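You operate a simulated robot arm through the tools that you are given. There is no shell and no other tool.

You run a simulated robot arm. Do the job below in one go: nothing can be reset, and whatever is moved stays where it is left.

JOB
Swap the empty oil can for spare C and prime the oiler.
Fine: oiler lever to CLOSED first; old can in the USED tray; press the button once, for one OIL cycle; CLOSED again at the end.

Only the result counts: the job must be done as asked and must still hold three seconds after the hand-in. Knocking over, shifting, dropping, spilling or breaking anything else fails it.

ROBOT AND FRAMES
A 5-joint arm with a two-finger parallel gripper, fixed in place. Base frame: the origin is at the foot of the arm, x ahead of it, y to its left, z up. Lengths are in mm, angles in rad, forces in N, time in s.
It reaches about 1134 mm from its shoulder. Its first joint turns from -2.601 to 2.601 rad. Payload 1.57 kg.
Tool frame: the origin (TCP) lies between the finger pads and is the grasp point; the fingertips stand 30 mm ahead of it; z points along the fingers, y is the line along which they close. Largest opening 110 mm; finger width 24, thickness 12; the body of the gripper, 48 by 112 mm, starts 78 mm behind the TCP.
Orientation is that of the tool frame in the base frame, as a unit quaternion [w, x, y, z]. With the fingers straight down and closing along the base's y, the tool's x points along the base's -x, its y along +y and its z along -z.

CONTROLS
- The arm moves only by the tool jog_arm. Its argument "moves" is a list of rows, each an object (a shift or turn left out is 0, a gripper value left out holds the last) with "travel": the shift along the base's x, y, z in mm, a list of three; "rot": the turn, a rotation vector about the base's x, y, z in rad, a list of three. In form: [{"travel": [dx, dy, dz], "rot": [rx, ry, rz]}, ...]. A call has 1 to 20 rows; each row shifts and turns the commanded pose from where the row before left it. "fingers" is the closure in counts, from 0 (fully open) to 255 (shut), set as the call begins (left out, the last holds). A row lasts 0.2 s, in which the tool goes at most 50 mm and 0.15 rad; a call with a longer step from one row to the next is refused whole, and so is a gripper value outside its range. Where a pose cannot be reached the arm comes as near as it can. A force on the tool above 40 N (or 10 N above the force at the start of the call, whichever is more), or a blocked arm, ends the call early, and 0.2 s more pass. Each finger travels about 72 mm/s and halts on what it meets, pressing with about 37 N; the grip force reading is that of the motor and also rises with nothing between the fingers. The clock runs only during rows and for 0.2 s after the last one: add rows that do not move to give the fingers time. It gives the time, the measured TCP pose, the force on the tool (base axes), the opening and the grip force at its end, in the units of the frame above (readings bear some noise), with the torque about the TCP (base axes, N m) and any sound that the robot's microphone picked up, and new pictures: "views" is both (left out), scene, wrist or none.
- Cameras (640 x 400 px; columns grow to the right, rows downward): "scene" is fixed at [401.2, 648.7, 1401.3]; the picture's right is [-0.94, -0.34, 0.00], its down [-0.28, 0.80, -0.53] and it looks along [0.18, -0.50, -0.85] (base axes); focal length 214 px, centre (320, 200). "wrist" rides on the gripper at [70, 16, -141] in the tool frame; the picture's right is [-0.23, 0.97, 0.00], its down [-0.85, -0.20, -0.48] and it looks along [-0.47, -0.11, 0.88] (tool axes); focal length 222 px, centre (320, 200). There is no depth. A picture from a camera that has moved, and an enlarged one, comes with that camera's place and axes in the base frame and with its lens.
- lift_body(by): slides the trunk up (or, below 0, down) by that many mm; the arm rides with it, the base frame stays. It gives what a move gives, with no picture.
- zoom(camera, box): a new picture of the part [left, top, right, bottom] of that camera's present view, enlarged. The clock stands still meanwhile.
- sign_off(): hands the job in; it is judged then, once.

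Nothing tells you positions but the pictures and the camera data. Unless the task says otherwise, let go and move clear before handing in.

The tools are called after ">>>" as name(argument=value, ...) on one line, values as JSON. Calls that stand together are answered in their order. jog_arm: Moves the arm, as the interface text tells. Its arguments: {"type":"object","properties":{"moves":{"type":"array","items":{"type":"object","properties":{"travel":{"type":"array","items":{"type":"number"}},"rot":{"type":"array","items":{"type":"number"}}}}},"fingers":{"type":"number"},"views":{"type":"string","enum":["both","scene","wrist","none"]}},"required":["moves"]} The other tools are called the same way: lift_body (by) slides the trunk up or down; zoom (camera, box) takes an enlarged picture of a part of a camera's view; sign_off () hands the job in.

At the start:

```text
t: 0.0
eef_pos: [448.6, 381.5, 1191.2]
tcp_rot: [0.0, 0.0, 1.0, -0.001]
force: [1.3, -0.6, 0.8]
ft_torque: [0.02, -0.02, -0.01]
opening: 110.1
grasp_force: 0.1
trunk travel left (down, up): [-925.0, 45.0]
```

scene: 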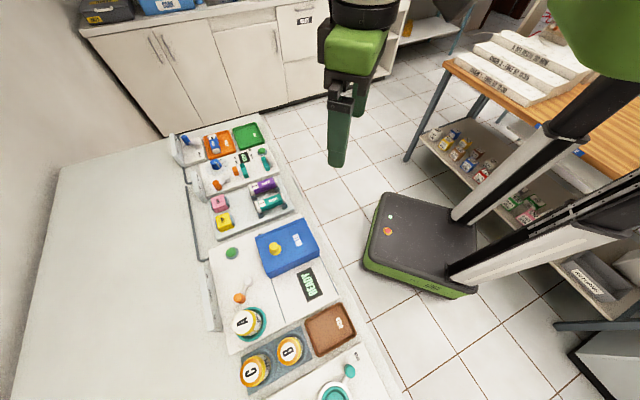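
wrist: 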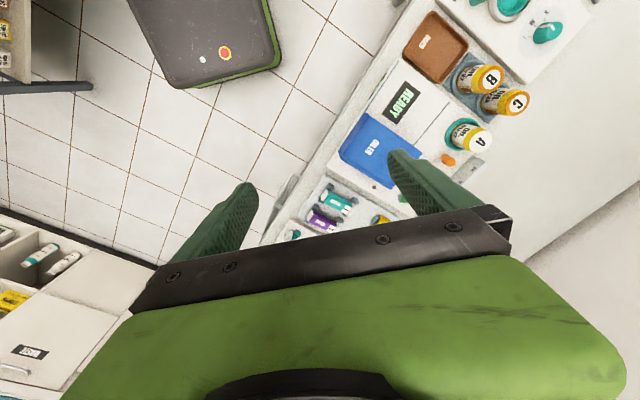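

I see a bench with several stations. The oiler seems to be the blue box with a yellow button, a READY display, an orange lever, can A in a teal holder, spares B and C on a grey rack, and a brown USED tray. I'll zoom in before moving.

>>> zoom(camera="scene", box=[200, 210, 380, 400])

>>> zoom(camera="wrist", box=[320, 0, 580, 220])

>>> zoom(camera="scene", box=[160, 110, 320, 230])

```text
2.11 times, centred on (290, 305) of scene
camera zoom: at [401.2, 648.7, 1401.3], right [-0.94, -0.34, 0.0], down [-0.28, 0.8, -0.53], along [0.18, -0.5, -0.85], focal length 452 px, centre (383, -21)
```

zoom: 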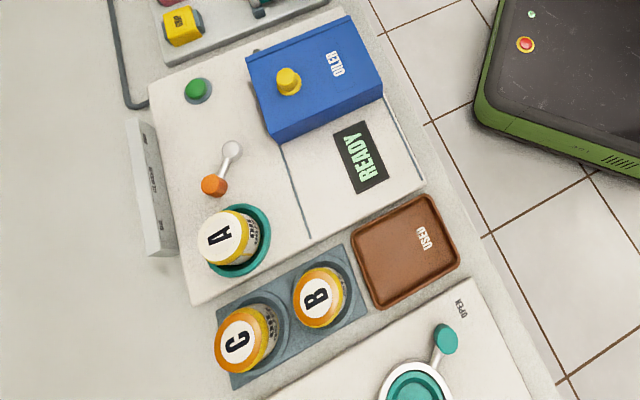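

```text
1.82 times, centred on (450, 110) of wrist
camera zoom: at [380.2, 398.5, 1332.9], right [0.23, 0.97, 0.0], down [0.85, -0.2, 0.48], along [0.47, -0.11, -0.88], focal length 404 px, centre (84, 364)
```

zoom: 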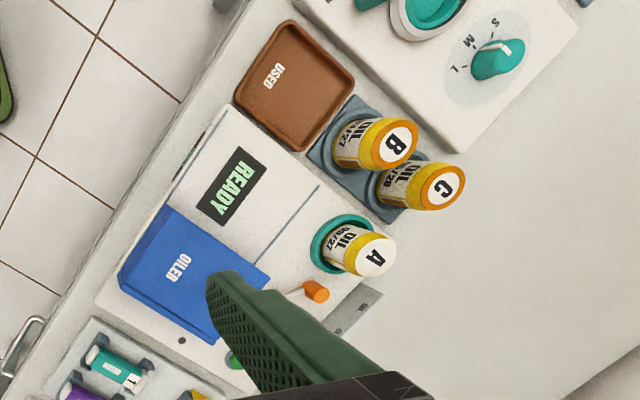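

```text
3.33 times, centred on (240, 170) of scene
camera zoom: at [401.2, 648.7, 1401.3], right [-0.94, -0.34, 0.0], down [-0.28, 0.8, -0.53], along [0.18, -0.5, -0.85], focal length 715 px, centre (587, 300)
```

zoom: 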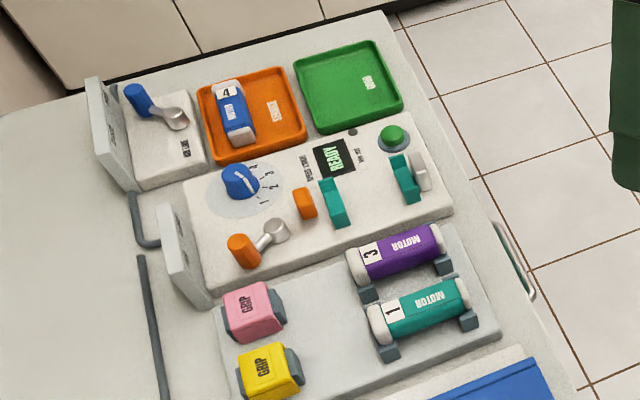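

The bench sits at about 45° to the base axes, with the oiler near (580, 640) and its top at roughly z 790. I'll move the wrist camera over the oiler, staying high, to get a better look.

>>> jog_arm(moves=[{"travel": [19, 33, -8], "rot": [0, 0, 0.098]}, {"travel": [19, 33, -8], "rot": [0, 0, 0.098]}, {"travel": [19, 33, -8], "rot": [0, 0, 0.098]}, {"travel": [19, 33, -8], "rot": [0, 0, 0.098]}, {"travel": [19, 33, -8], "rot": [0, 0, 0.098]}, {"travel": [19, 33, -8], "rot": [0, 0, 0.098]}, {"travel": [19, 33, -8], "rot": [0, 0, 0.098]}, {"travel": [19, 33, -8], "rot": [0, 0, 0.098]}], fingers=0)

```text
t: 1.8
eef_pos: [600.2, 647.9, 1191.3]
tcp_rot: [0.0, -0.383, 0.924, 0.0]
force: [-0.5, -0.5, 0.3]
ft_torque: [0.0, -0.04, -0.02]
opening: 109.9
grasp_force: 0.1
out of reach, approached as far as the arm can: row 1, 2, 3, 4, 5, 6, 7, 8
trunk travel left (down, up): [-925.0, 45.0]
camera wrist: at [541.6, 610.5, 1332.5], right [-0.53, 0.85, 0.0], down [0.75, 0.46, 0.48], along [0.41, 0.25, -0.88], focal length 222 px, centre (320, 200)
```

scene: 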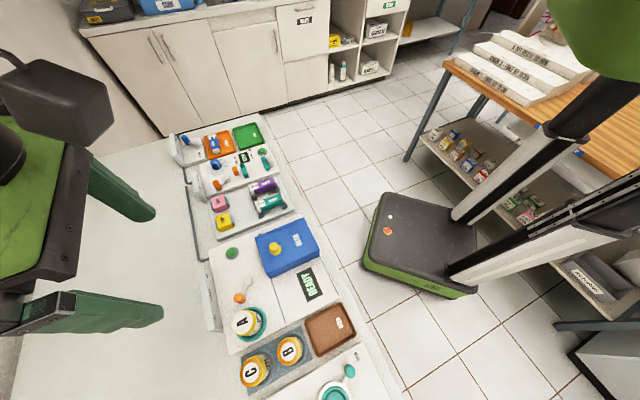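
wrist: 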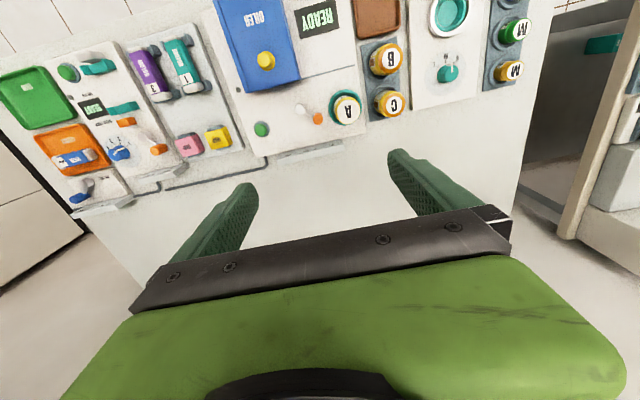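

The arm didn't descend. It seems to have bottomed out at this trunk height, so I'll lower the trunk a little and see how the pose follows.

>>> lift_body(by=-150)

>>> jog_arm(moves=[{"travel": [0, 0, 0]}])

```text
t: 3.5
eef_pos: [600.7, 646.4, 1041.8]
tcp_rot: [0.0, -0.381, 0.924, -0.001]
force: [0.2, -0.6, 0.8]
ft_torque: [0.0, -0.04, -0.01]
opening: 109.9
grasp_force: 0.0
trunk travel left (down, up): [-775.0, 195.0]
```

```text
t: 4.0
eef_pos: [600.6, 646.9, 1041.5]
tcp_rot: [0.0, -0.381, 0.924, 0.0]
force: [0.2, 0.3, 0.3]
ft_torque: [0.0, 0.02, 0.01]
opening: 109.9
grasp_force: 0.1
trunk travel left (down, up): [-775.0, 195.0]
camera wrist: at [540.9, 609.4, 1182.9], right [-0.53, 0.85, 0.0], down [0.75, 0.46, 0.48], along [0.41, 0.25, -0.88], focal length 222 px, centre (320, 200)
```

scene: 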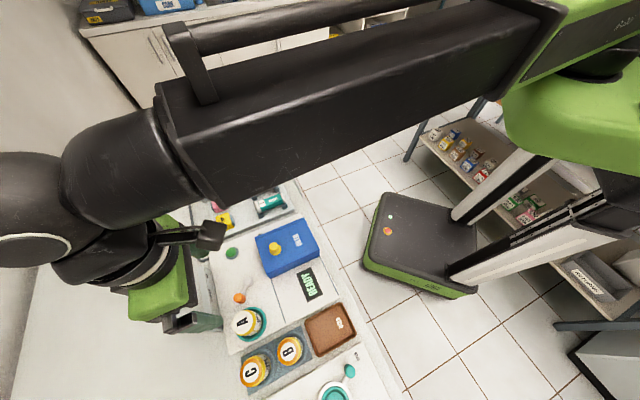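
wrist: 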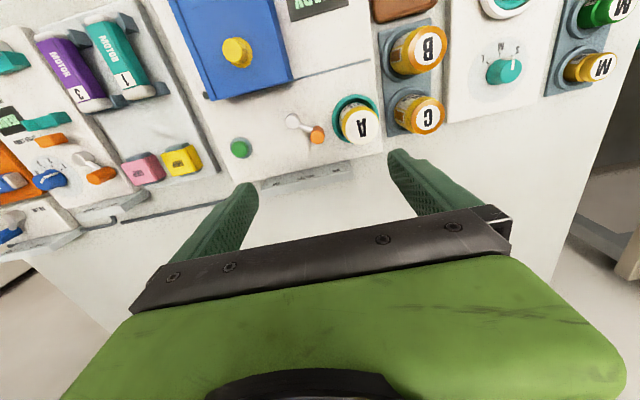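

Lowering the trunk brings the tool down with it. I'll zoom in on the oiler from here.

>>> zoom(camera="wrist", box=[160, 0, 460, 190])

>>> zoom(camera="wrist", box=[220, 90, 400, 200])

>>> zoom(camera="scene", box=[190, 230, 270, 300])

```text
2.11 times, centred on (310, 95) of wrist
camera zoom: at [540.9, 609.4, 1182.9], right [-0.53, 0.85, 0.0], down [0.75, 0.46, 0.48], along [0.41, 0.25, -0.88], focal length 468 px, centre (341, 421)
```

zoom: 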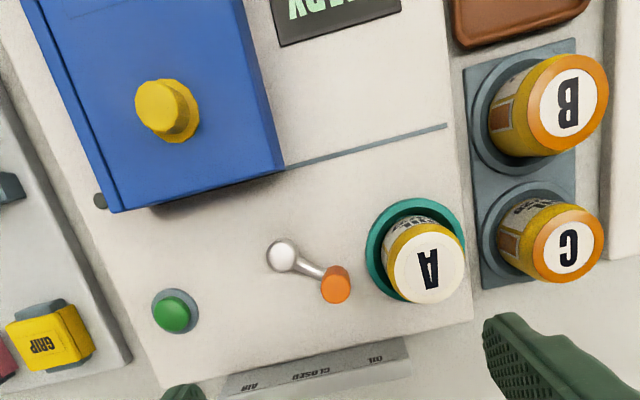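

```text
3.56 times, centred on (310, 145) of wrist
camera zoom: at [540.9, 609.4, 1182.9], right [-0.53, 0.85, 0.0], down [0.75, 0.46, 0.48], along [0.41, 0.25, -0.88], focal length 790 px, centre (356, 396)
```

zoom: 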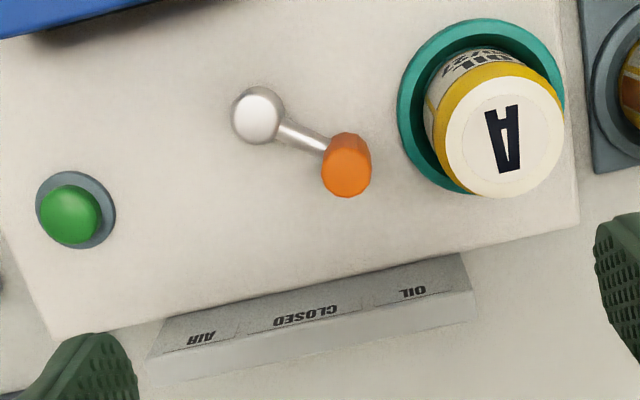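

```text
5.71 times, centred on (230, 265) of scene
camera zoom: at [401.2, 648.7, 1401.3], right [-0.94, -0.34, 0.0], down [-0.28, 0.8, -0.53], along [0.18, -0.5, -0.85], focal length 1226 px, centre (834, -171)
```

zoom: 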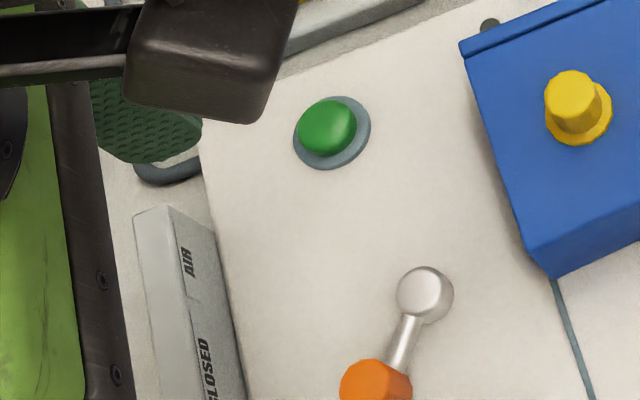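

The lever currently points at OIL. The plate labels read AIR / CLOSED / OIL, with CLOSED in the middle, pointing straight toward the plaque. I'll go lower for precise geometry and test whether the arm can now move down by itself.

>>> jog_arm(moves=[{"travel": [-10, -10, -20]}, {"travel": [-10, -10, -20]}], views="none")

>>> lift_body(by=-50)

>>> jog_arm(moves=[{"travel": [0, 0, 0]}])

>>> zoom(camera="wrist", box=[240, 20, 480, 170])

```text
t: 4.5
eef_pos: [581.2, 627.4, 1042.6]
tcp_rot: [0.0, -0.381, 0.924, 0.001]
force: [0.4, -0.3, -0.1]
ft_torque: [0.01, 0.01, -0.01]
opening: 110.3
grasp_force: 0.1
out of reach, approached as far as the arm can: row 1, 2
trunk travel left (down, up): [-775.0, 195.0]
```

```text
t: 5.5
eef_pos: [581.2, 626.4, 991.7]
tcp_rot: [0.0, -0.381, 0.924, 0.001]
force: [0.2, 0.6, 0.7]
ft_torque: [0.0, -0.04, 0.0]
opening: 110.2
grasp_force: 0.1
trunk travel left (down, up): [-725.0, 245.0]
```

```text
t: 5.9
eef_pos: [582.0, 626.7, 990.8]
tcp_rot: [0.0, -0.382, 0.924, 0.0]
force: [-0.2, 0.5, 0.6]
ft_torque: [0.01, 0.0, -0.02]
opening: 110.3
grasp_force: 0.0
trunk travel left (down, up): [-725.0, 245.0]
camera wrist: at [521.2, 588.9, 1133.0], right [-0.53, 0.85, 0.0], down [0.75, 0.46, 0.48], along [0.41, 0.25, -0.88], focal length 222 px, centre (320, 200)
```

scene: 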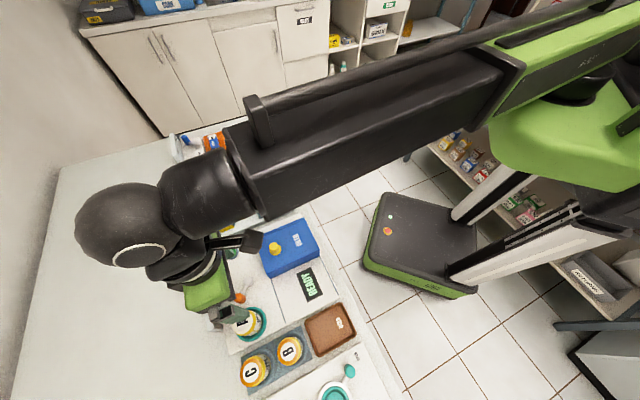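
wrist: 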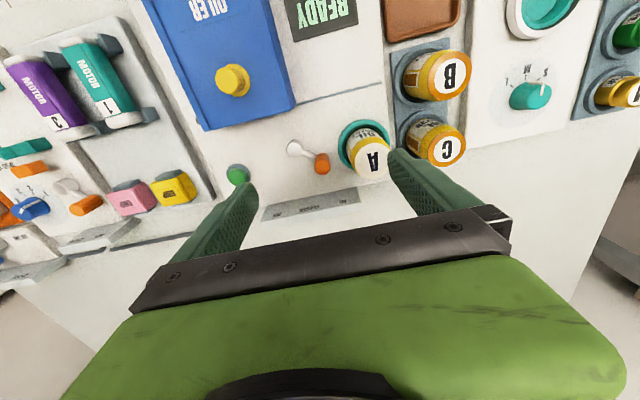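

```text
2.67 times, centred on (360, 95) of wrist
camera zoom: at [521.2, 588.9, 1133.0], right [-0.53, 0.85, 0.0], down [0.75, 0.46, 0.48], along [0.41, 0.25, -0.88], focal length 592 px, centre (213, 480)
```

zoom: 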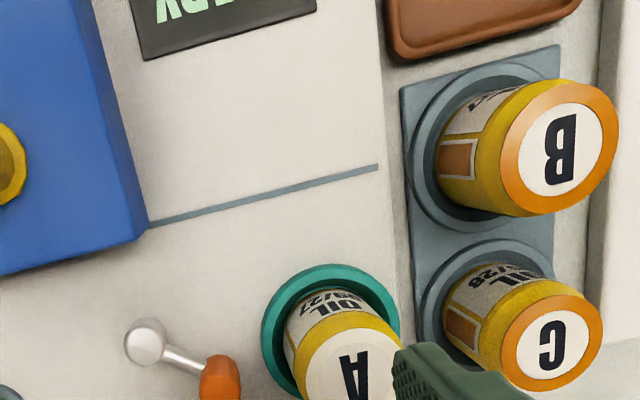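

The arm can't go below its present height relative to the trunk. I'll test raising it with the arm so I can gain downward range by then lowering the trunk.

>>> jog_arm(moves=[{"travel": [0, 0, 30]}, {"travel": [0, 0, 30]}], views="none")

```text
t: 6.5
eef_pos: [581.4, 626.2, 991.0]
tcp_rot: [0.0, -0.382, 0.924, 0.0]
force: [1.0, -0.7, 0.0]
ft_torque: [0.02, 0.02, 0.0]
opening: 110.0
grasp_force: 0.1
out of reach, approached as far as the arm can: row 1, 2
trunk travel left (down, up): [-725.0, 245.0]
```

So height comes only from the trunk, and the arm works horizontally. My estimates are plate top z≈823, can tops z≈891, lever pivot (611, 603) and knob (607, 645). I'll centre over the knob, spin so the fingers close across the lever, and look closely.

>>> jog_arm(moves=[{"travel": [5, 3, 0], "rot": [0, 0, 0.145]}, {"travel": [5, 3, 0], "rot": [0, 0, 0.145]}, {"travel": [5, 3, 0], "rot": [0, 0, 0.145]}, {"travel": [5, 3, 0], "rot": [0, 0, 0.145]}, {"travel": [3, 3, 0], "rot": [0, 0, 0.145]}, {"travel": [3, 3, 0], "rot": [0, 0, 0.145]}], views="none")

>>> lift_body(by=-55)

>>> jog_arm(moves=[{"travel": [0, 0, 0]}])

>>> zoom(camera="wrist", box=[240, 80, 440, 205])

```text
t: 7.9
eef_pos: [608.0, 644.3, 990.6]
tcp_rot: [0.0, 0.737, -0.676, 0.0]
force: [-0.4, 0.9, -0.5]
ft_torque: [-0.01, 0.0, -0.02]
opening: 110.0
grasp_force: 0.2
trunk travel left (down, up): [-725.0, 245.0]
```

```text
t: 8.8
eef_pos: [607.5, 643.2, 937.2]
tcp_rot: [0.0, 0.735, -0.678, 0.0]
force: [-0.2, 0.7, -0.4]
ft_torque: [-0.01, 0.01, -0.01]
opening: 109.8
grasp_force: 0.1
trunk travel left (down, up): [-670.0, 300.0]
```

```text
t: 9.2
eef_pos: [607.6, 643.4, 936.9]
tcp_rot: [0.0, 0.736, -0.677, 0.0]
force: [0.1, 0.6, -0.6]
ft_torque: [0.0, 0.02, -0.01]
opening: 110.1
grasp_force: 0.0
trunk travel left (down, up): [-670.0, 300.0]
camera wrist: at [598.0, 573.4, 1077.9], right [-0.99, 0.15, 0.0], down [0.13, 0.87, 0.48], along [0.07, 0.47, -0.88], focal length 222 px, centre (320, 200)
```

scene: 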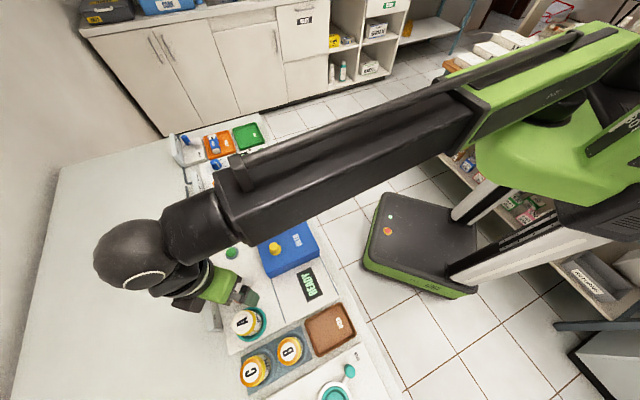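
wrist: 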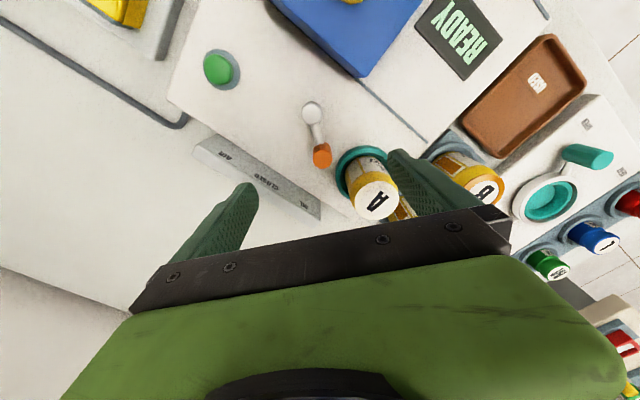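

```text
3.20 times, centred on (340, 142) of wrist
camera zoom: at [598.0, 573.4, 1077.9], right [-0.99, 0.15, 0.0], down [0.13, 0.87, 0.48], along [0.07, 0.47, -0.88], focal length 711 px, centre (256, 384)
```

zoom: 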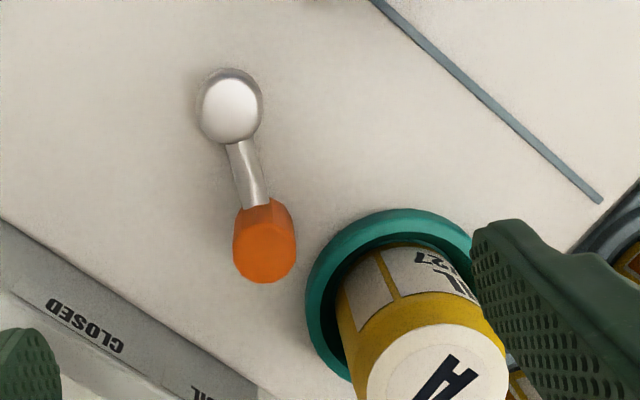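

The knob is about 20 mm wide, centred near (606, 647) and topping out around z 845. I'll narrow the fingers to about 28 mm, shift slightly back from can A's collar, and check alignment before descending.

>>> jog_arm(moves=[{"travel": [-1.5, -3, 0]}, {}, {}, {}, {}], fingers=188, views="wrist")

>>> lift_body(by=-45)

>>> jog_arm(moves=[{"travel": [0, 0, 0]}])

>>> zoom(camera="wrist", box=[240, 100, 400, 200])

```text
t: 10.4
eef_pos: [606.4, 641.6, 935.6]
tcp_rot: [0.0, 0.736, -0.677, 0.0]
force: [-0.2, 0.7, 0.3]
ft_torque: [0.01, -0.01, 0.02]
opening: 28.8
grasp_force: 0.1
trunk travel left (down, up): [-670.0, 300.0]
camera wrist: at [596.3, 570.6, 1077.9], right [-0.99, 0.15, 0.0], down [0.13, 0.87, 0.48], along [0.07, 0.47, -0.88], focal length 222 px, centre (320, 200)
```

wrist: 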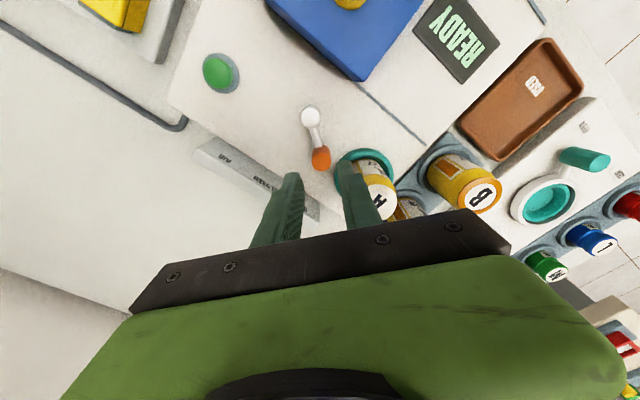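

```text
t: 11.3
eef_pos: [605.9, 639.9, 891.8]
tcp_rot: [0.0, 0.736, -0.677, 0.0]
force: [-0.2, -0.3, 0.7]
ft_torque: [-0.01, 0.02, -0.01]
opening: 28.7
grasp_force: 0.0
trunk travel left (down, up): [-625.0, 345.0]
```

```text
t: 11.7
eef_pos: [605.4, 640.9, 891.8]
tcp_rot: [0.0, 0.736, -0.677, 0.001]
force: [0.3, -0.1, 0.5]
ft_torque: [0.01, 0.0, 0.02]
opening: 28.8
grasp_force: 0.1
trunk travel left (down, up): [-625.0, 345.0]
camera wrist: at [596.3, 570.6, 1032.9], right [-0.99, 0.15, 0.0], down [0.13, 0.87, 0.48], along [0.07, 0.47, -0.88], focal length 222 px, centre (320, 200)
```

scene: 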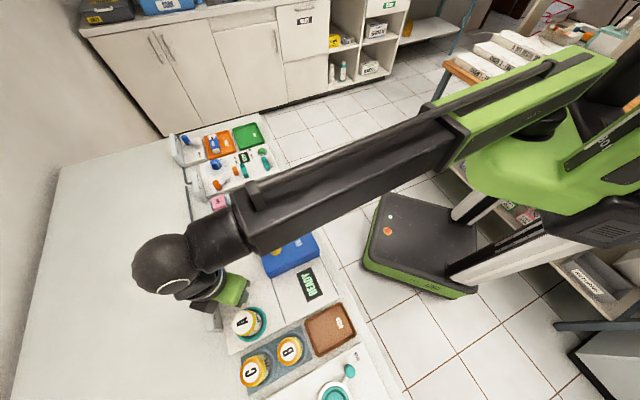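
wrist: 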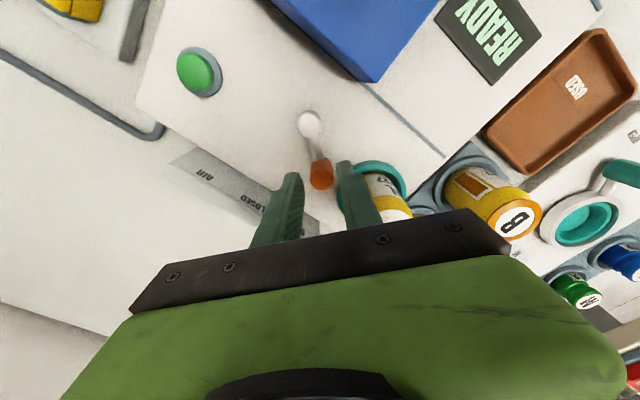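

```text
4.00 times, centred on (320, 150) of wrist
camera zoom: at [596.3, 570.6, 1032.9], right [-0.99, 0.15, 0.0], down [0.13, 0.87, 0.48], along [0.07, 0.47, -0.88], focal length 888 px, centre (320, 400)
```

zoom: 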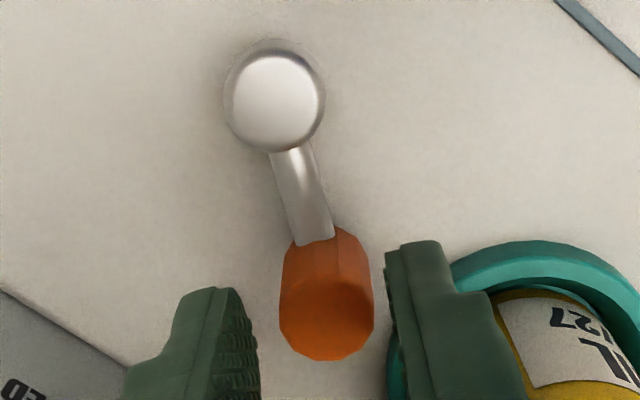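

The knob is centred between the fingers, with its top near z 855. I'll lower 22 mm and look again before closing.

>>> lift_body(by=-22)

>>> zoom(camera="wrist", box=[240, 100, 400, 200])

>>> zoom(camera="scene", box=[190, 240, 290, 360])

```text
t: 12.4
eef_pos: [606.3, 640.7, 869.6]
tcp_rot: [0.0, 0.735, -0.678, 0.0]
force: [-0.3, 0.6, 0.8]
ft_torque: [-0.02, 0.01, -0.01]
opening: 28.7
grasp_force: 0.1
trunk travel left (down, up): [-603.0, 367.0]
```

```text
4.00 times, centred on (320, 150) of wrist
camera zoom: at [596.3, 570.5, 1010.9], right [-0.99, 0.15, 0.0], down [0.13, 0.87, 0.48], along [0.07, 0.47, -0.88], focal length 888 px, centre (320, 400)
```

zoom: 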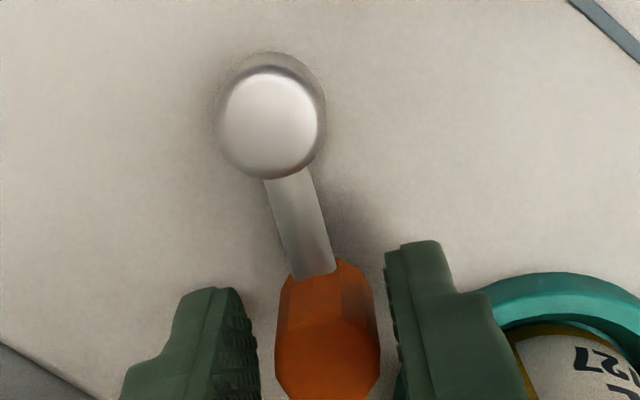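

```text
3.33 times, centred on (240, 300) of scene
camera zoom: at [401.2, 648.7, 1401.3], right [-0.94, -0.34, 0.0], down [-0.28, 0.8, -0.53], along [0.18, -0.5, -0.85], focal length 715 px, centre (587, -133)
```

zoom: 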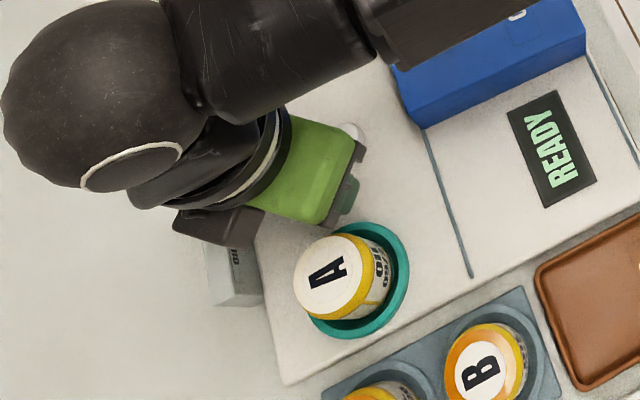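

The knob lies between the fingers with no contact. I'll close on it.

>>> jog_arm(moves=[{}, {}, {}], fingers=255, views="wrist")

>>> zoom(camera="wrist", box=[240, 100, 400, 200])

```text
t: 13.2
eef_pos: [606.4, 642.3, 869.4]
tcp_rot: [0.0, 0.736, -0.677, 0.0]
force: [0.6, 1.3, 2.0]
ft_torque: [-0.04, 0.34, 0.0]
opening: 20.3
grasp_force: 34.4
trunk travel left (down, up): [-603.0, 367.0]
camera wrist: at [596.3, 570.7, 1010.9], right [-0.99, 0.15, 0.0], down [0.13, 0.87, 0.48], along [0.07, 0.47, -0.88], focal length 222 px, centre (320, 200)
```

wrist: 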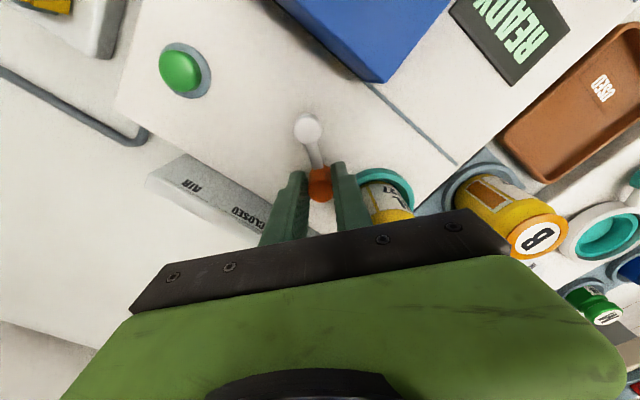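

```text
4.00 times, centred on (320, 150) of wrist
camera zoom: at [596.3, 570.7, 1010.9], right [-0.99, 0.15, 0.0], down [0.13, 0.87, 0.48], along [0.07, 0.47, -0.88], focal length 888 px, centre (320, 400)
```

zoom: 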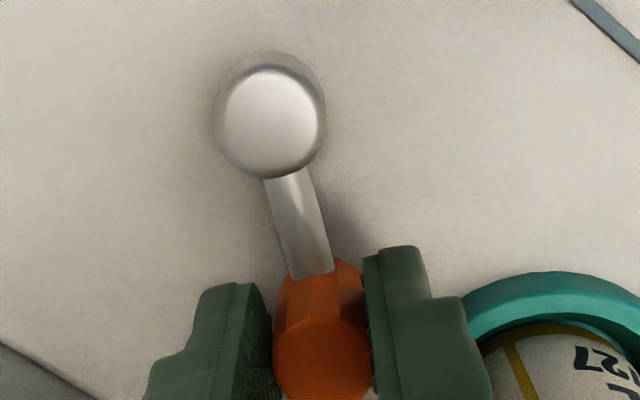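

I have the knob at an opening of 20.3 mm. I'll swing it clockwise about the pivot (611.4, 604.8) by about 0.907 rad, until it points straight at CLOSED.

>>> jog_arm(moves=[{"travel": [3.4, 0.31, 0], "rot": [0, 0, -0.0907]}, {"travel": [3.4, 0, 0], "rot": [0, 0, -0.0907]}, {"travel": [3.4, -0.31, 0], "rot": [0, 0, -0.0907]}, {"travel": [3.35, -0.61, 0], "rot": [0, 0, -0.0907]}, {"travel": [3.28, -0.92, 0], "rot": [0, 0, -0.0907]}, {"travel": [3.18, -1.21, 0], "rot": [0, 0, -0.0907]}, {"travel": [3.06, -1.49, 0], "rot": [0, 0, -0.0907]}, {"travel": [2.92, -1.77, 0], "rot": [0, 0, -0.0907]}, {"travel": [2.74, -2.02, 0], "rot": [0, 0, -0.0907]}, {"travel": [2.55, -2.26, 0], "rot": [0, 0, -0.0907]}], views="both")

>>> zoom(camera="wrist", box=[240, 100, 400, 200])

```text
t: 15.4
eef_pos: [638.1, 629.9, 868.4]
tcp_rot: [0.0, -0.364, 0.931, 0.001]
force: [-7.6, -5.0, -5.1]
ft_torque: [-0.67, 0.28, -0.12]
opening: 20.5
grasp_force: 34.0
trunk travel left (down, up): [-603.0, 367.0]
camera wrist: at [575.8, 595.6, 1011.0], right [-0.49, 0.87, 0.0], down [0.76, 0.43, 0.48], along [0.42, 0.24, -0.88], focal length 222 px, centre (320, 200)
```

scene: 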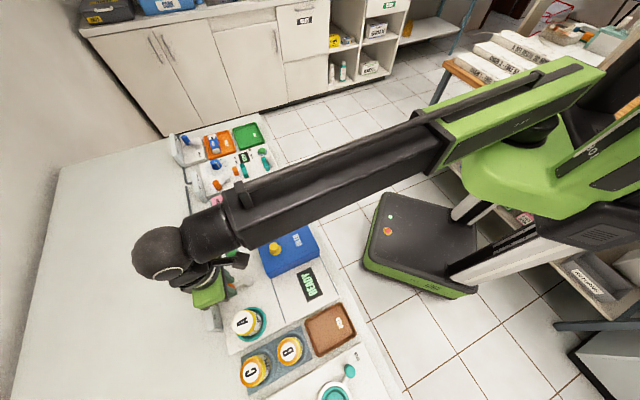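
wrist: 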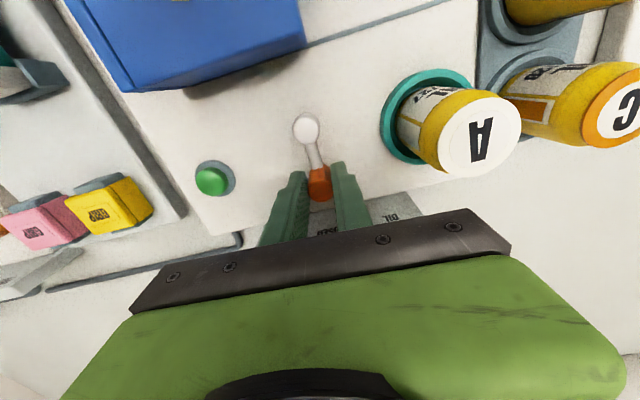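

```text
4.00 times, centred on (320, 150) of wrist
camera zoom: at [575.8, 595.6, 1011.0], right [-0.49, 0.87, 0.0], down [0.76, 0.43, 0.48], along [0.42, 0.24, -0.88], focal length 888 px, centre (320, 400)
```

zoom: 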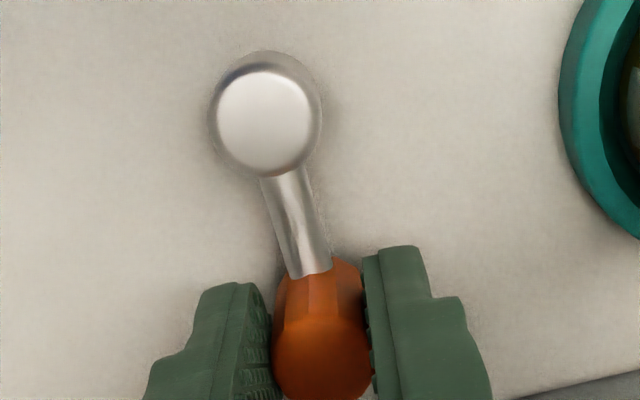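

The lever followed with little force and now points at the CLOSED label. I'll release, rise and check.

>>> jog_arm(moves=[{}, {}, {}], fingers=180, views="none")

>>> lift_body(by=80)

>>> jog_arm(moves=[{"travel": [0, 0, 0]}, {}, {}, {}, {}], fingers=0)

>>> zoom(camera="wrist", box=[220, 80, 420, 205])

```text
t: 16.2
eef_pos: [637.9, 630.2, 869.2]
tcp_rot: [0.0, -0.364, 0.931, 0.0]
force: [0.7, -0.1, -0.3]
ft_torque: [0.01, 0.0, 0.02]
opening: 32.4
grasp_force: 0.0
trunk travel left (down, up): [-603.0, 367.0]
```

```text
t: 17.4
eef_pos: [637.3, 629.4, 949.5]
tcp_rot: [0.0, -0.364, 0.931, 0.0]
force: [-0.5, -0.5, 0.2]
ft_torque: [0.03, -0.03, 0.0]
opening: 32.3
grasp_force: 0.1
trunk travel left (down, up): [-683.0, 287.0]
```

```text
t: 18.6
eef_pos: [637.6, 630.2, 948.4]
tcp_rot: [0.0, -0.364, 0.931, 0.001]
force: [1.1, -0.4, 0.2]
ft_torque: [0.02, -0.01, 0.02]
opening: 110.0
grasp_force: 0.1
trunk travel left (down, up): [-683.0, 287.0]
camera wrist: at [576.1, 595.2, 1090.9], right [-0.49, 0.87, 0.0], down [0.76, 0.43, 0.48], along [0.42, 0.24, -0.88], focal length 222 px, centre (320, 200)
```

scene: 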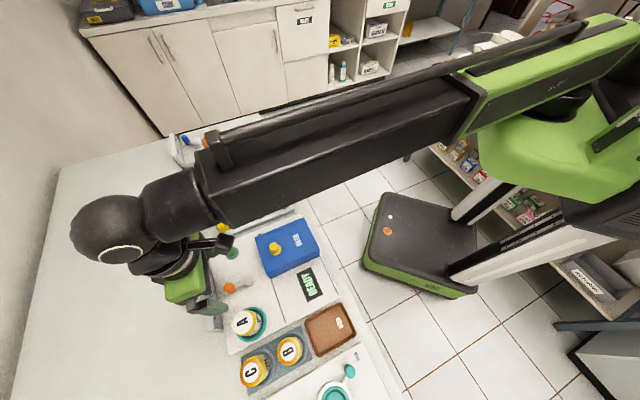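
wrist: 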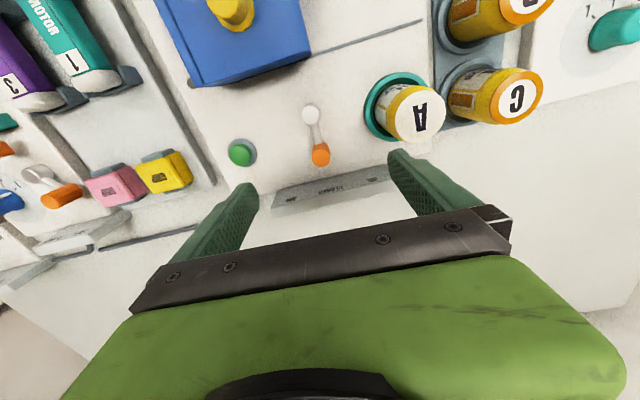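

```text
3.20 times, centred on (320, 142) of wrist
camera zoom: at [576.1, 595.2, 1090.9], right [-0.49, 0.87, 0.0], down [0.76, 0.43, 0.48], along [0.42, 0.24, -0.88], focal length 711 px, centre (320, 384)
```

zoom: 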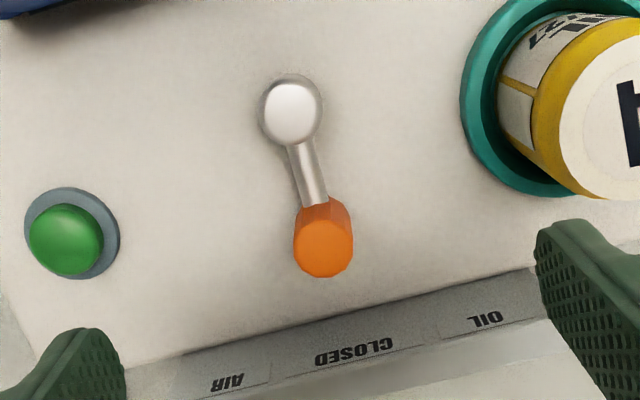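

The lever is at CLOSED (45°, aligned with the bench). Next I'll move over can A with open fingers, still above the can tops, and check the centring.

>>> jog_arm(moves=[{"travel": [-26.4, 17.4, 0]}, {"travel": [-26.4, 17.4, 0]}, {"travel": [-26.4, 17.4, 0]}, {}], views="wrist")

>>> zoom(camera="wrist", box=[220, 80, 420, 205])

```text
t: 19.6
eef_pos: [558.6, 685.0, 949.3]
tcp_rot: [0.001, -0.364, 0.932, 0.0]
force: [0.1, -0.3, -0.5]
ft_torque: [0.01, 0.03, 0.01]
opening: 110.2
grasp_force: 0.1
trunk travel left (down, up): [-683.0, 287.0]
camera wrist: at [497.2, 649.2, 1090.9], right [-0.49, 0.87, 0.0], down [0.76, 0.43, 0.48], along [0.42, 0.24, -0.88], focal length 222 px, centre (320, 200)
```

wrist: 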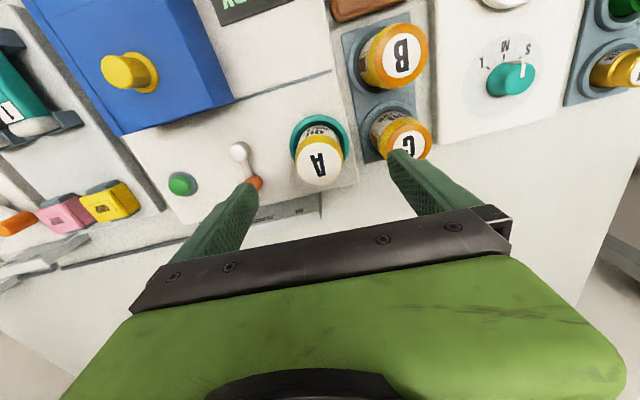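

```text
3.20 times, centred on (320, 142) of wrist
camera zoom: at [497.2, 649.2, 1090.9], right [-0.49, 0.87, 0.0], down [0.76, 0.43, 0.48], along [0.42, 0.24, -0.88], focal length 711 px, centre (320, 384)
```

zoom: 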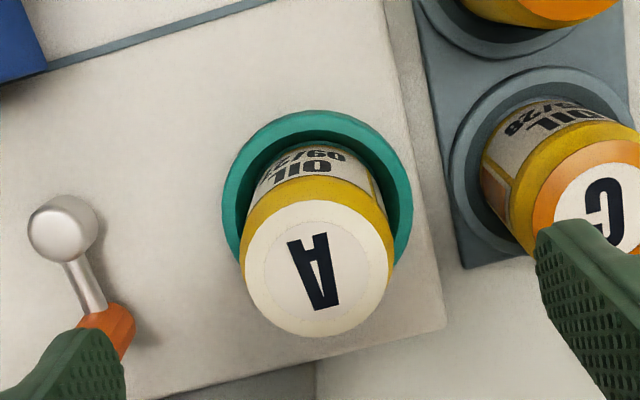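

Can A is 45 mm wide, centred near (558.3, 682.8) with its lid at z≈894. I'll nudge into line, set the fingers to about 70 mm so they clear can C, and descend around it.

>>> jog_arm(moves=[{"travel": [-1, -2, 0]}, {}, {}, {}], fingers=93, views="none")

>>> lift_body(by=-45)

>>> jog_arm(moves=[{}])

>>> zoom(camera="wrist", box=[220, 80, 420, 205])

```text
t: 20.6
eef_pos: [557.8, 682.4, 948.2]
tcp_rot: [0.0, -0.364, 0.932, 0.0]
force: [-0.2, -0.1, 0.4]
ft_torque: [0.02, -0.01, -0.01]
opening: 69.7
grasp_force: 0.2
trunk travel left (down, up): [-683.0, 287.0]
```

```text
t: 21.4
eef_pos: [557.8, 682.6, 905.0]
tcp_rot: [0.0, -0.364, 0.932, 0.001]
force: [0.4, 0.7, 0.1]
ft_torque: [-0.03, -0.04, -0.02]
opening: 69.8
grasp_force: 0.1
trunk travel left (down, up): [-638.0, 332.0]
```

```text
t: 21.8
eef_pos: [557.9, 682.0, 904.8]
tcp_rot: [0.001, -0.364, 0.931, -0.001]
force: [0.0, 0.1, -0.5]
ft_torque: [0.02, 0.0, -0.01]
opening: 69.7
grasp_force: 0.0
trunk travel left (down, up): [-638.0, 332.0]
camera wrist: at [496.3, 646.9, 1045.9], right [-0.49, 0.87, 0.0], down [0.76, 0.43, 0.48], along [0.42, 0.24, -0.88], focal length 222 px, centre (320, 200)
```

scene: 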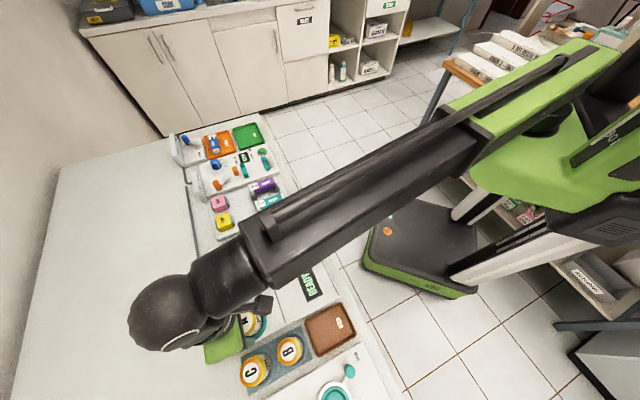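
wrist: 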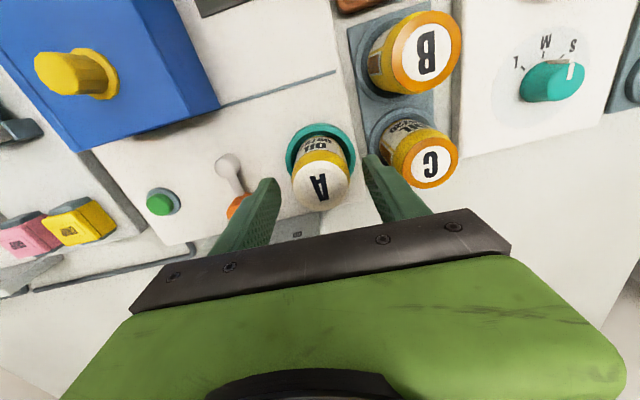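

```text
3.20 times, centred on (320, 142) of wrist
camera zoom: at [496.3, 646.9, 1045.9], right [-0.49, 0.87, 0.0], down [0.76, 0.43, 0.48], along [0.42, 0.24, -0.88], focal length 711 px, centre (320, 384)
```

zoom: 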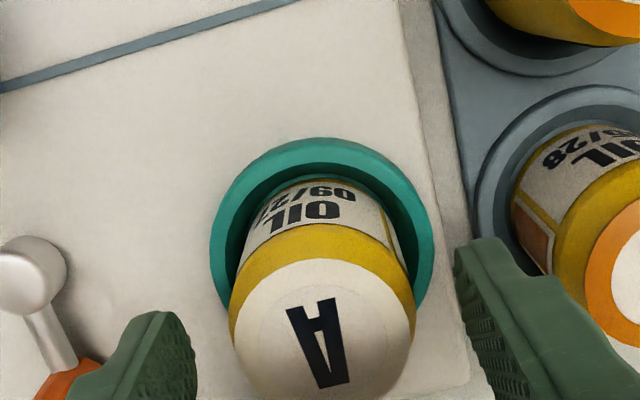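

Can A is centred between the fingers. I'll descend 35 mm more and close.

>>> lift_body(by=-35)

>>> jog_arm(moves=[{}, {}, {}, {}], fingers=255, views="wrist")

```text
t: 22.6
eef_pos: [558.1, 680.4, 868.4]
tcp_rot: [0.0, -0.364, 0.931, 0.0]
force: [0.4, 0.2, 0.5]
ft_torque: [-0.03, -0.02, 0.01]
opening: 69.7
grasp_force: 0.1
trunk travel left (down, up): [-603.0, 367.0]
```

```text
t: 23.6
eef_pos: [557.9, 681.9, 869.3]
tcp_rot: [0.0, -0.365, 0.931, 0.0]
force: [0.2, -0.2, 0.6]
ft_torque: [0.02, 0.04, -0.01]
opening: 46.8
grasp_force: 36.9
trunk travel left (down, up): [-603.0, 367.0]
camera wrist: at [496.3, 646.9, 1010.9], right [-0.49, 0.87, 0.0], down [0.76, 0.43, 0.48], along [0.42, 0.24, -0.88], focal length 222 px, centre (320, 200)
```

wrist: 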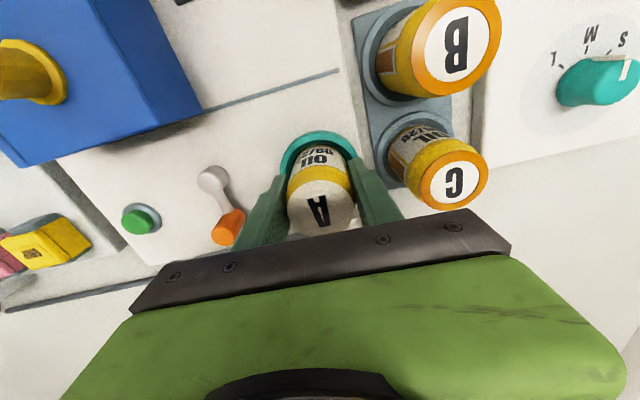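

I have can A at 46.8 mm. I'll lift gently and watch the force.

>>> lift_body(by=10)

>>> lift_body(by=40)

>>> jog_arm(moves=[{}])

>>> zoom(camera="scene", box=[190, 260, 290, 380])

>>> zoom(camera="wrist", box=[220, 80, 420, 205])

```text
t: 24.2
eef_pos: [557.9, 682.6, 878.8]
tcp_rot: [-0.001, -0.364, 0.931, 0.0]
force: [-0.5, -0.3, -0.6]
ft_torque: [-0.01, -0.01, 0.02]
opening: 46.9
grasp_force: 37.0
trunk travel left (down, up): [-613.0, 357.0]
```

```text
t: 25.0
eef_pos: [557.6, 681.7, 918.6]
tcp_rot: [0.0, -0.365, 0.931, -0.001]
force: [0.2, 0.1, -1.4]
ft_torque: [0.0, 0.01, 0.02]
opening: 46.9
grasp_force: 37.1
trunk travel left (down, up): [-653.0, 317.0]
```

```text
t: 25.4
eef_pos: [557.6, 682.0, 920.0]
tcp_rot: [0.0, -0.365, 0.931, 0.0]
force: [0.2, 0.2, -1.4]
ft_torque: [0.01, 0.01, -0.02]
opening: 47.1
grasp_force: 37.0
trunk travel left (down, up): [-653.0, 317.0]
camera wrist: at [496.3, 647.0, 1060.8], right [-0.49, 0.87, 0.0], down [0.76, 0.43, 0.48], along [0.42, 0.24, -0.88], focal length 222 px, centre (320, 200)
```

scene: 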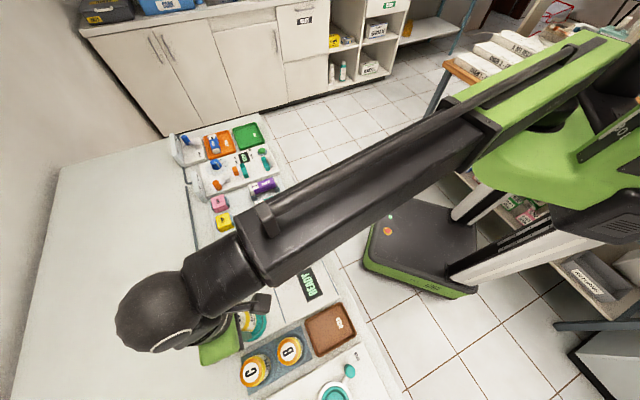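
wrist: 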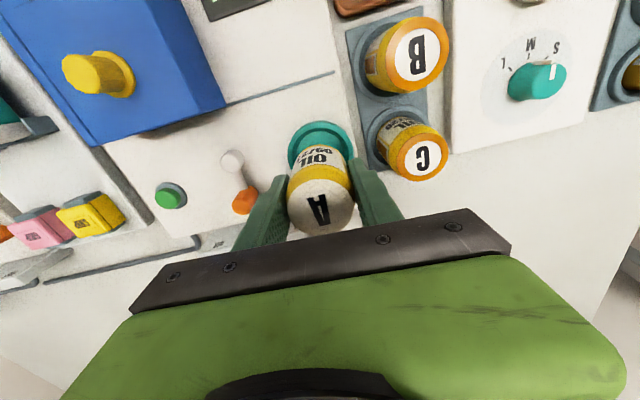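

```text
3.33 times, centred on (240, 320) of scene
camera zoom: at [401.2, 648.7, 1401.3], right [-0.94, -0.34, 0.0], down [-0.28, 0.8, -0.53], along [0.18, -0.5, -0.85], focal length 715 px, centre (587, -200)
```

zoom: 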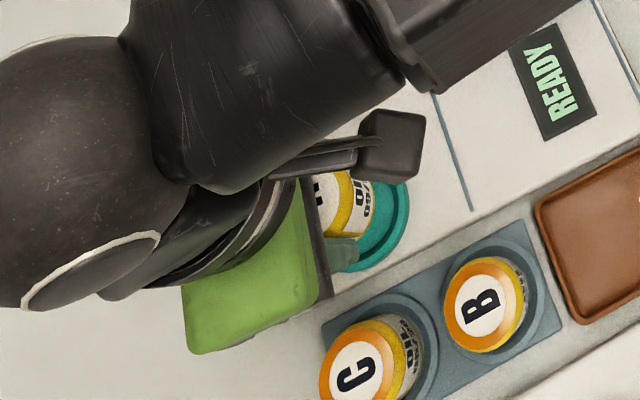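

```text
3.20 times, centred on (320, 142) of wrist
camera zoom: at [496.3, 647.0, 1060.8], right [-0.49, 0.87, 0.0], down [0.76, 0.43, 0.48], along [0.42, 0.24, -0.88], focal length 711 px, centre (320, 384)
```

zoom: 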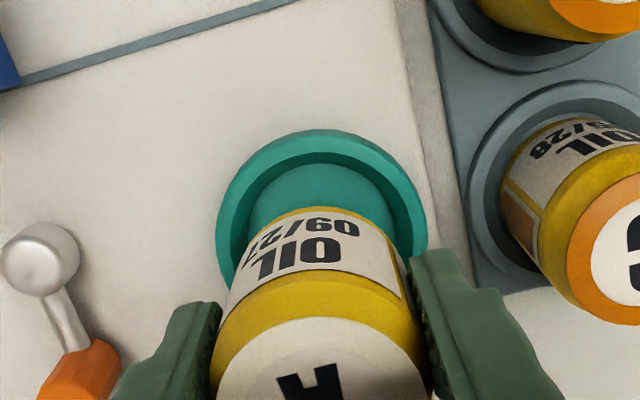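

The can is out; it weighs about 150 g and is about 70 mm tall, so its bottom is now near z 872. I'll raise until it clears the other cans, then move to the USED tray at about (381, 629), turning so the fingers close along the tray's long side.

>>> lift_body(by=55)

>>> jog_arm(moves=[{"travel": [-16.1, -4.8, 0], "rot": [0, 0, -0.14]}, {"travel": [-16.1, -4.8, 0], "rot": [0, 0, -0.14]}, {"travel": [-16.1, -4.8, 0], "rot": [0, 0, -0.14]}, {"travel": [-16.1, -4.8, 0], "rot": [0, 0, -0.14]}, {"travel": [-16.1, -4.8, 0], "rot": [0, 0, -0.14]}, {"travel": [-16.1, -4.8, 0], "rot": [0, 0, -0.14]}, {"travel": [-16.1, -4.8, 0], "rot": [0, 0, -0.14]}, {"travel": [-16.1, -4.8, 0], "rot": [0, 0, -0.14]}, {"travel": [-16.1, -4.8, 0], "rot": [0, 0, -0.14]}, {"travel": [-16.1, -4.8, 0], "rot": [0, 0, -0.14]}, {"travel": [-16.1, -4.8, 0], "rot": [0, 0, -0.14]}, {}])

>>> zoom(camera="wrist", box=[200, 40, 440, 190])

>>> zoom(camera="scene", box=[230, 260, 390, 380])

```text
t: 26.4
eef_pos: [558.7, 681.7, 974.4]
tcp_rot: [0.0, -0.364, 0.931, 0.001]
force: [-0.2, 0.4, -1.1]
ft_torque: [-0.01, 0.01, 0.0]
opening: 47.2
grasp_force: 37.2
trunk travel left (down, up): [-708.0, 262.0]
```

```text
t: 29.0
eef_pos: [379.4, 628.7, 974.2]
tcp_rot: [-0.001, 0.387, 0.922, 0.0]
force: [0.1, -0.2, -1.0]
ft_torque: [0.0, 0.0, 0.03]
opening: 46.8
grasp_force: 36.6
trunk travel left (down, up): [-708.0, 262.0]
camera wrist: at [344.2, 690.4, 1115.8], right [0.85, 0.52, 0.0], down [0.46, -0.75, 0.48], along [0.25, -0.41, -0.88], focal length 222 px, centre (320, 200)
```

scene: 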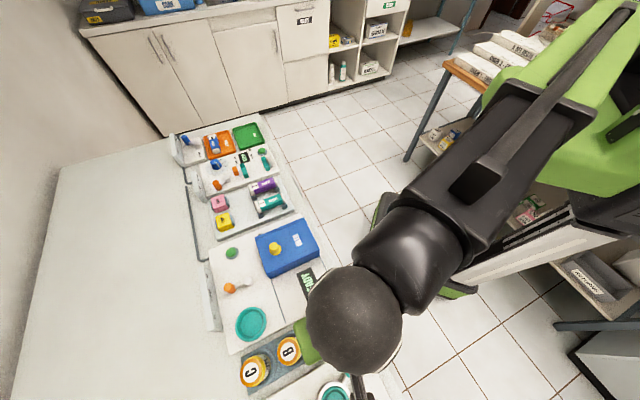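
wrist: 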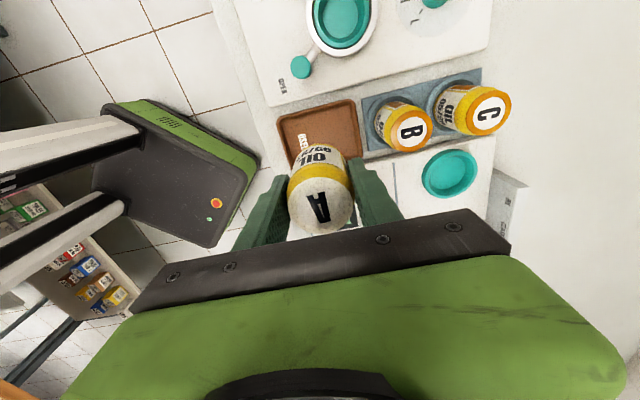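

```text
2.67 times, centred on (320, 115) of wrist
camera zoom: at [344.2, 690.4, 1115.8], right [0.85, 0.52, 0.0], down [0.46, -0.75, 0.48], along [0.25, -0.41, -0.88], focal length 592 px, centre (320, 427)
```

zoom: 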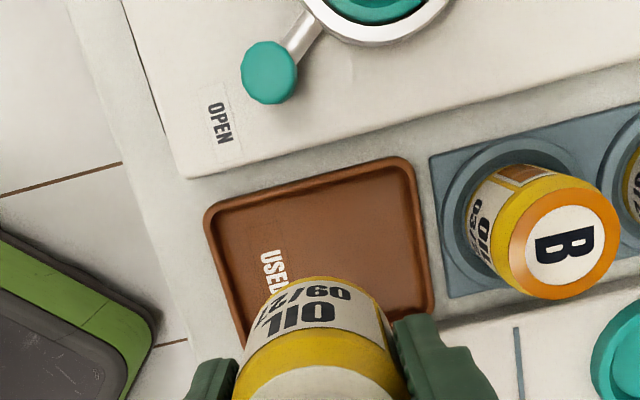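

```text
3.33 times, centred on (310, 320) of scene
camera zoom: at [401.2, 648.7, 1401.3], right [-0.94, -0.34, 0.0], down [-0.28, 0.8, -0.53], along [0.18, -0.5, -0.85], focal length 715 px, centre (353, -200)
```

zoom: 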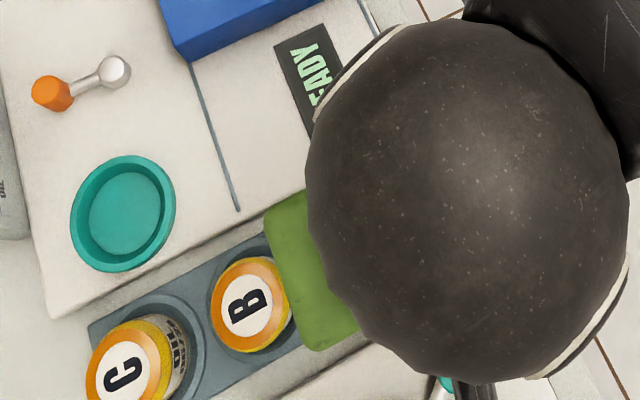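

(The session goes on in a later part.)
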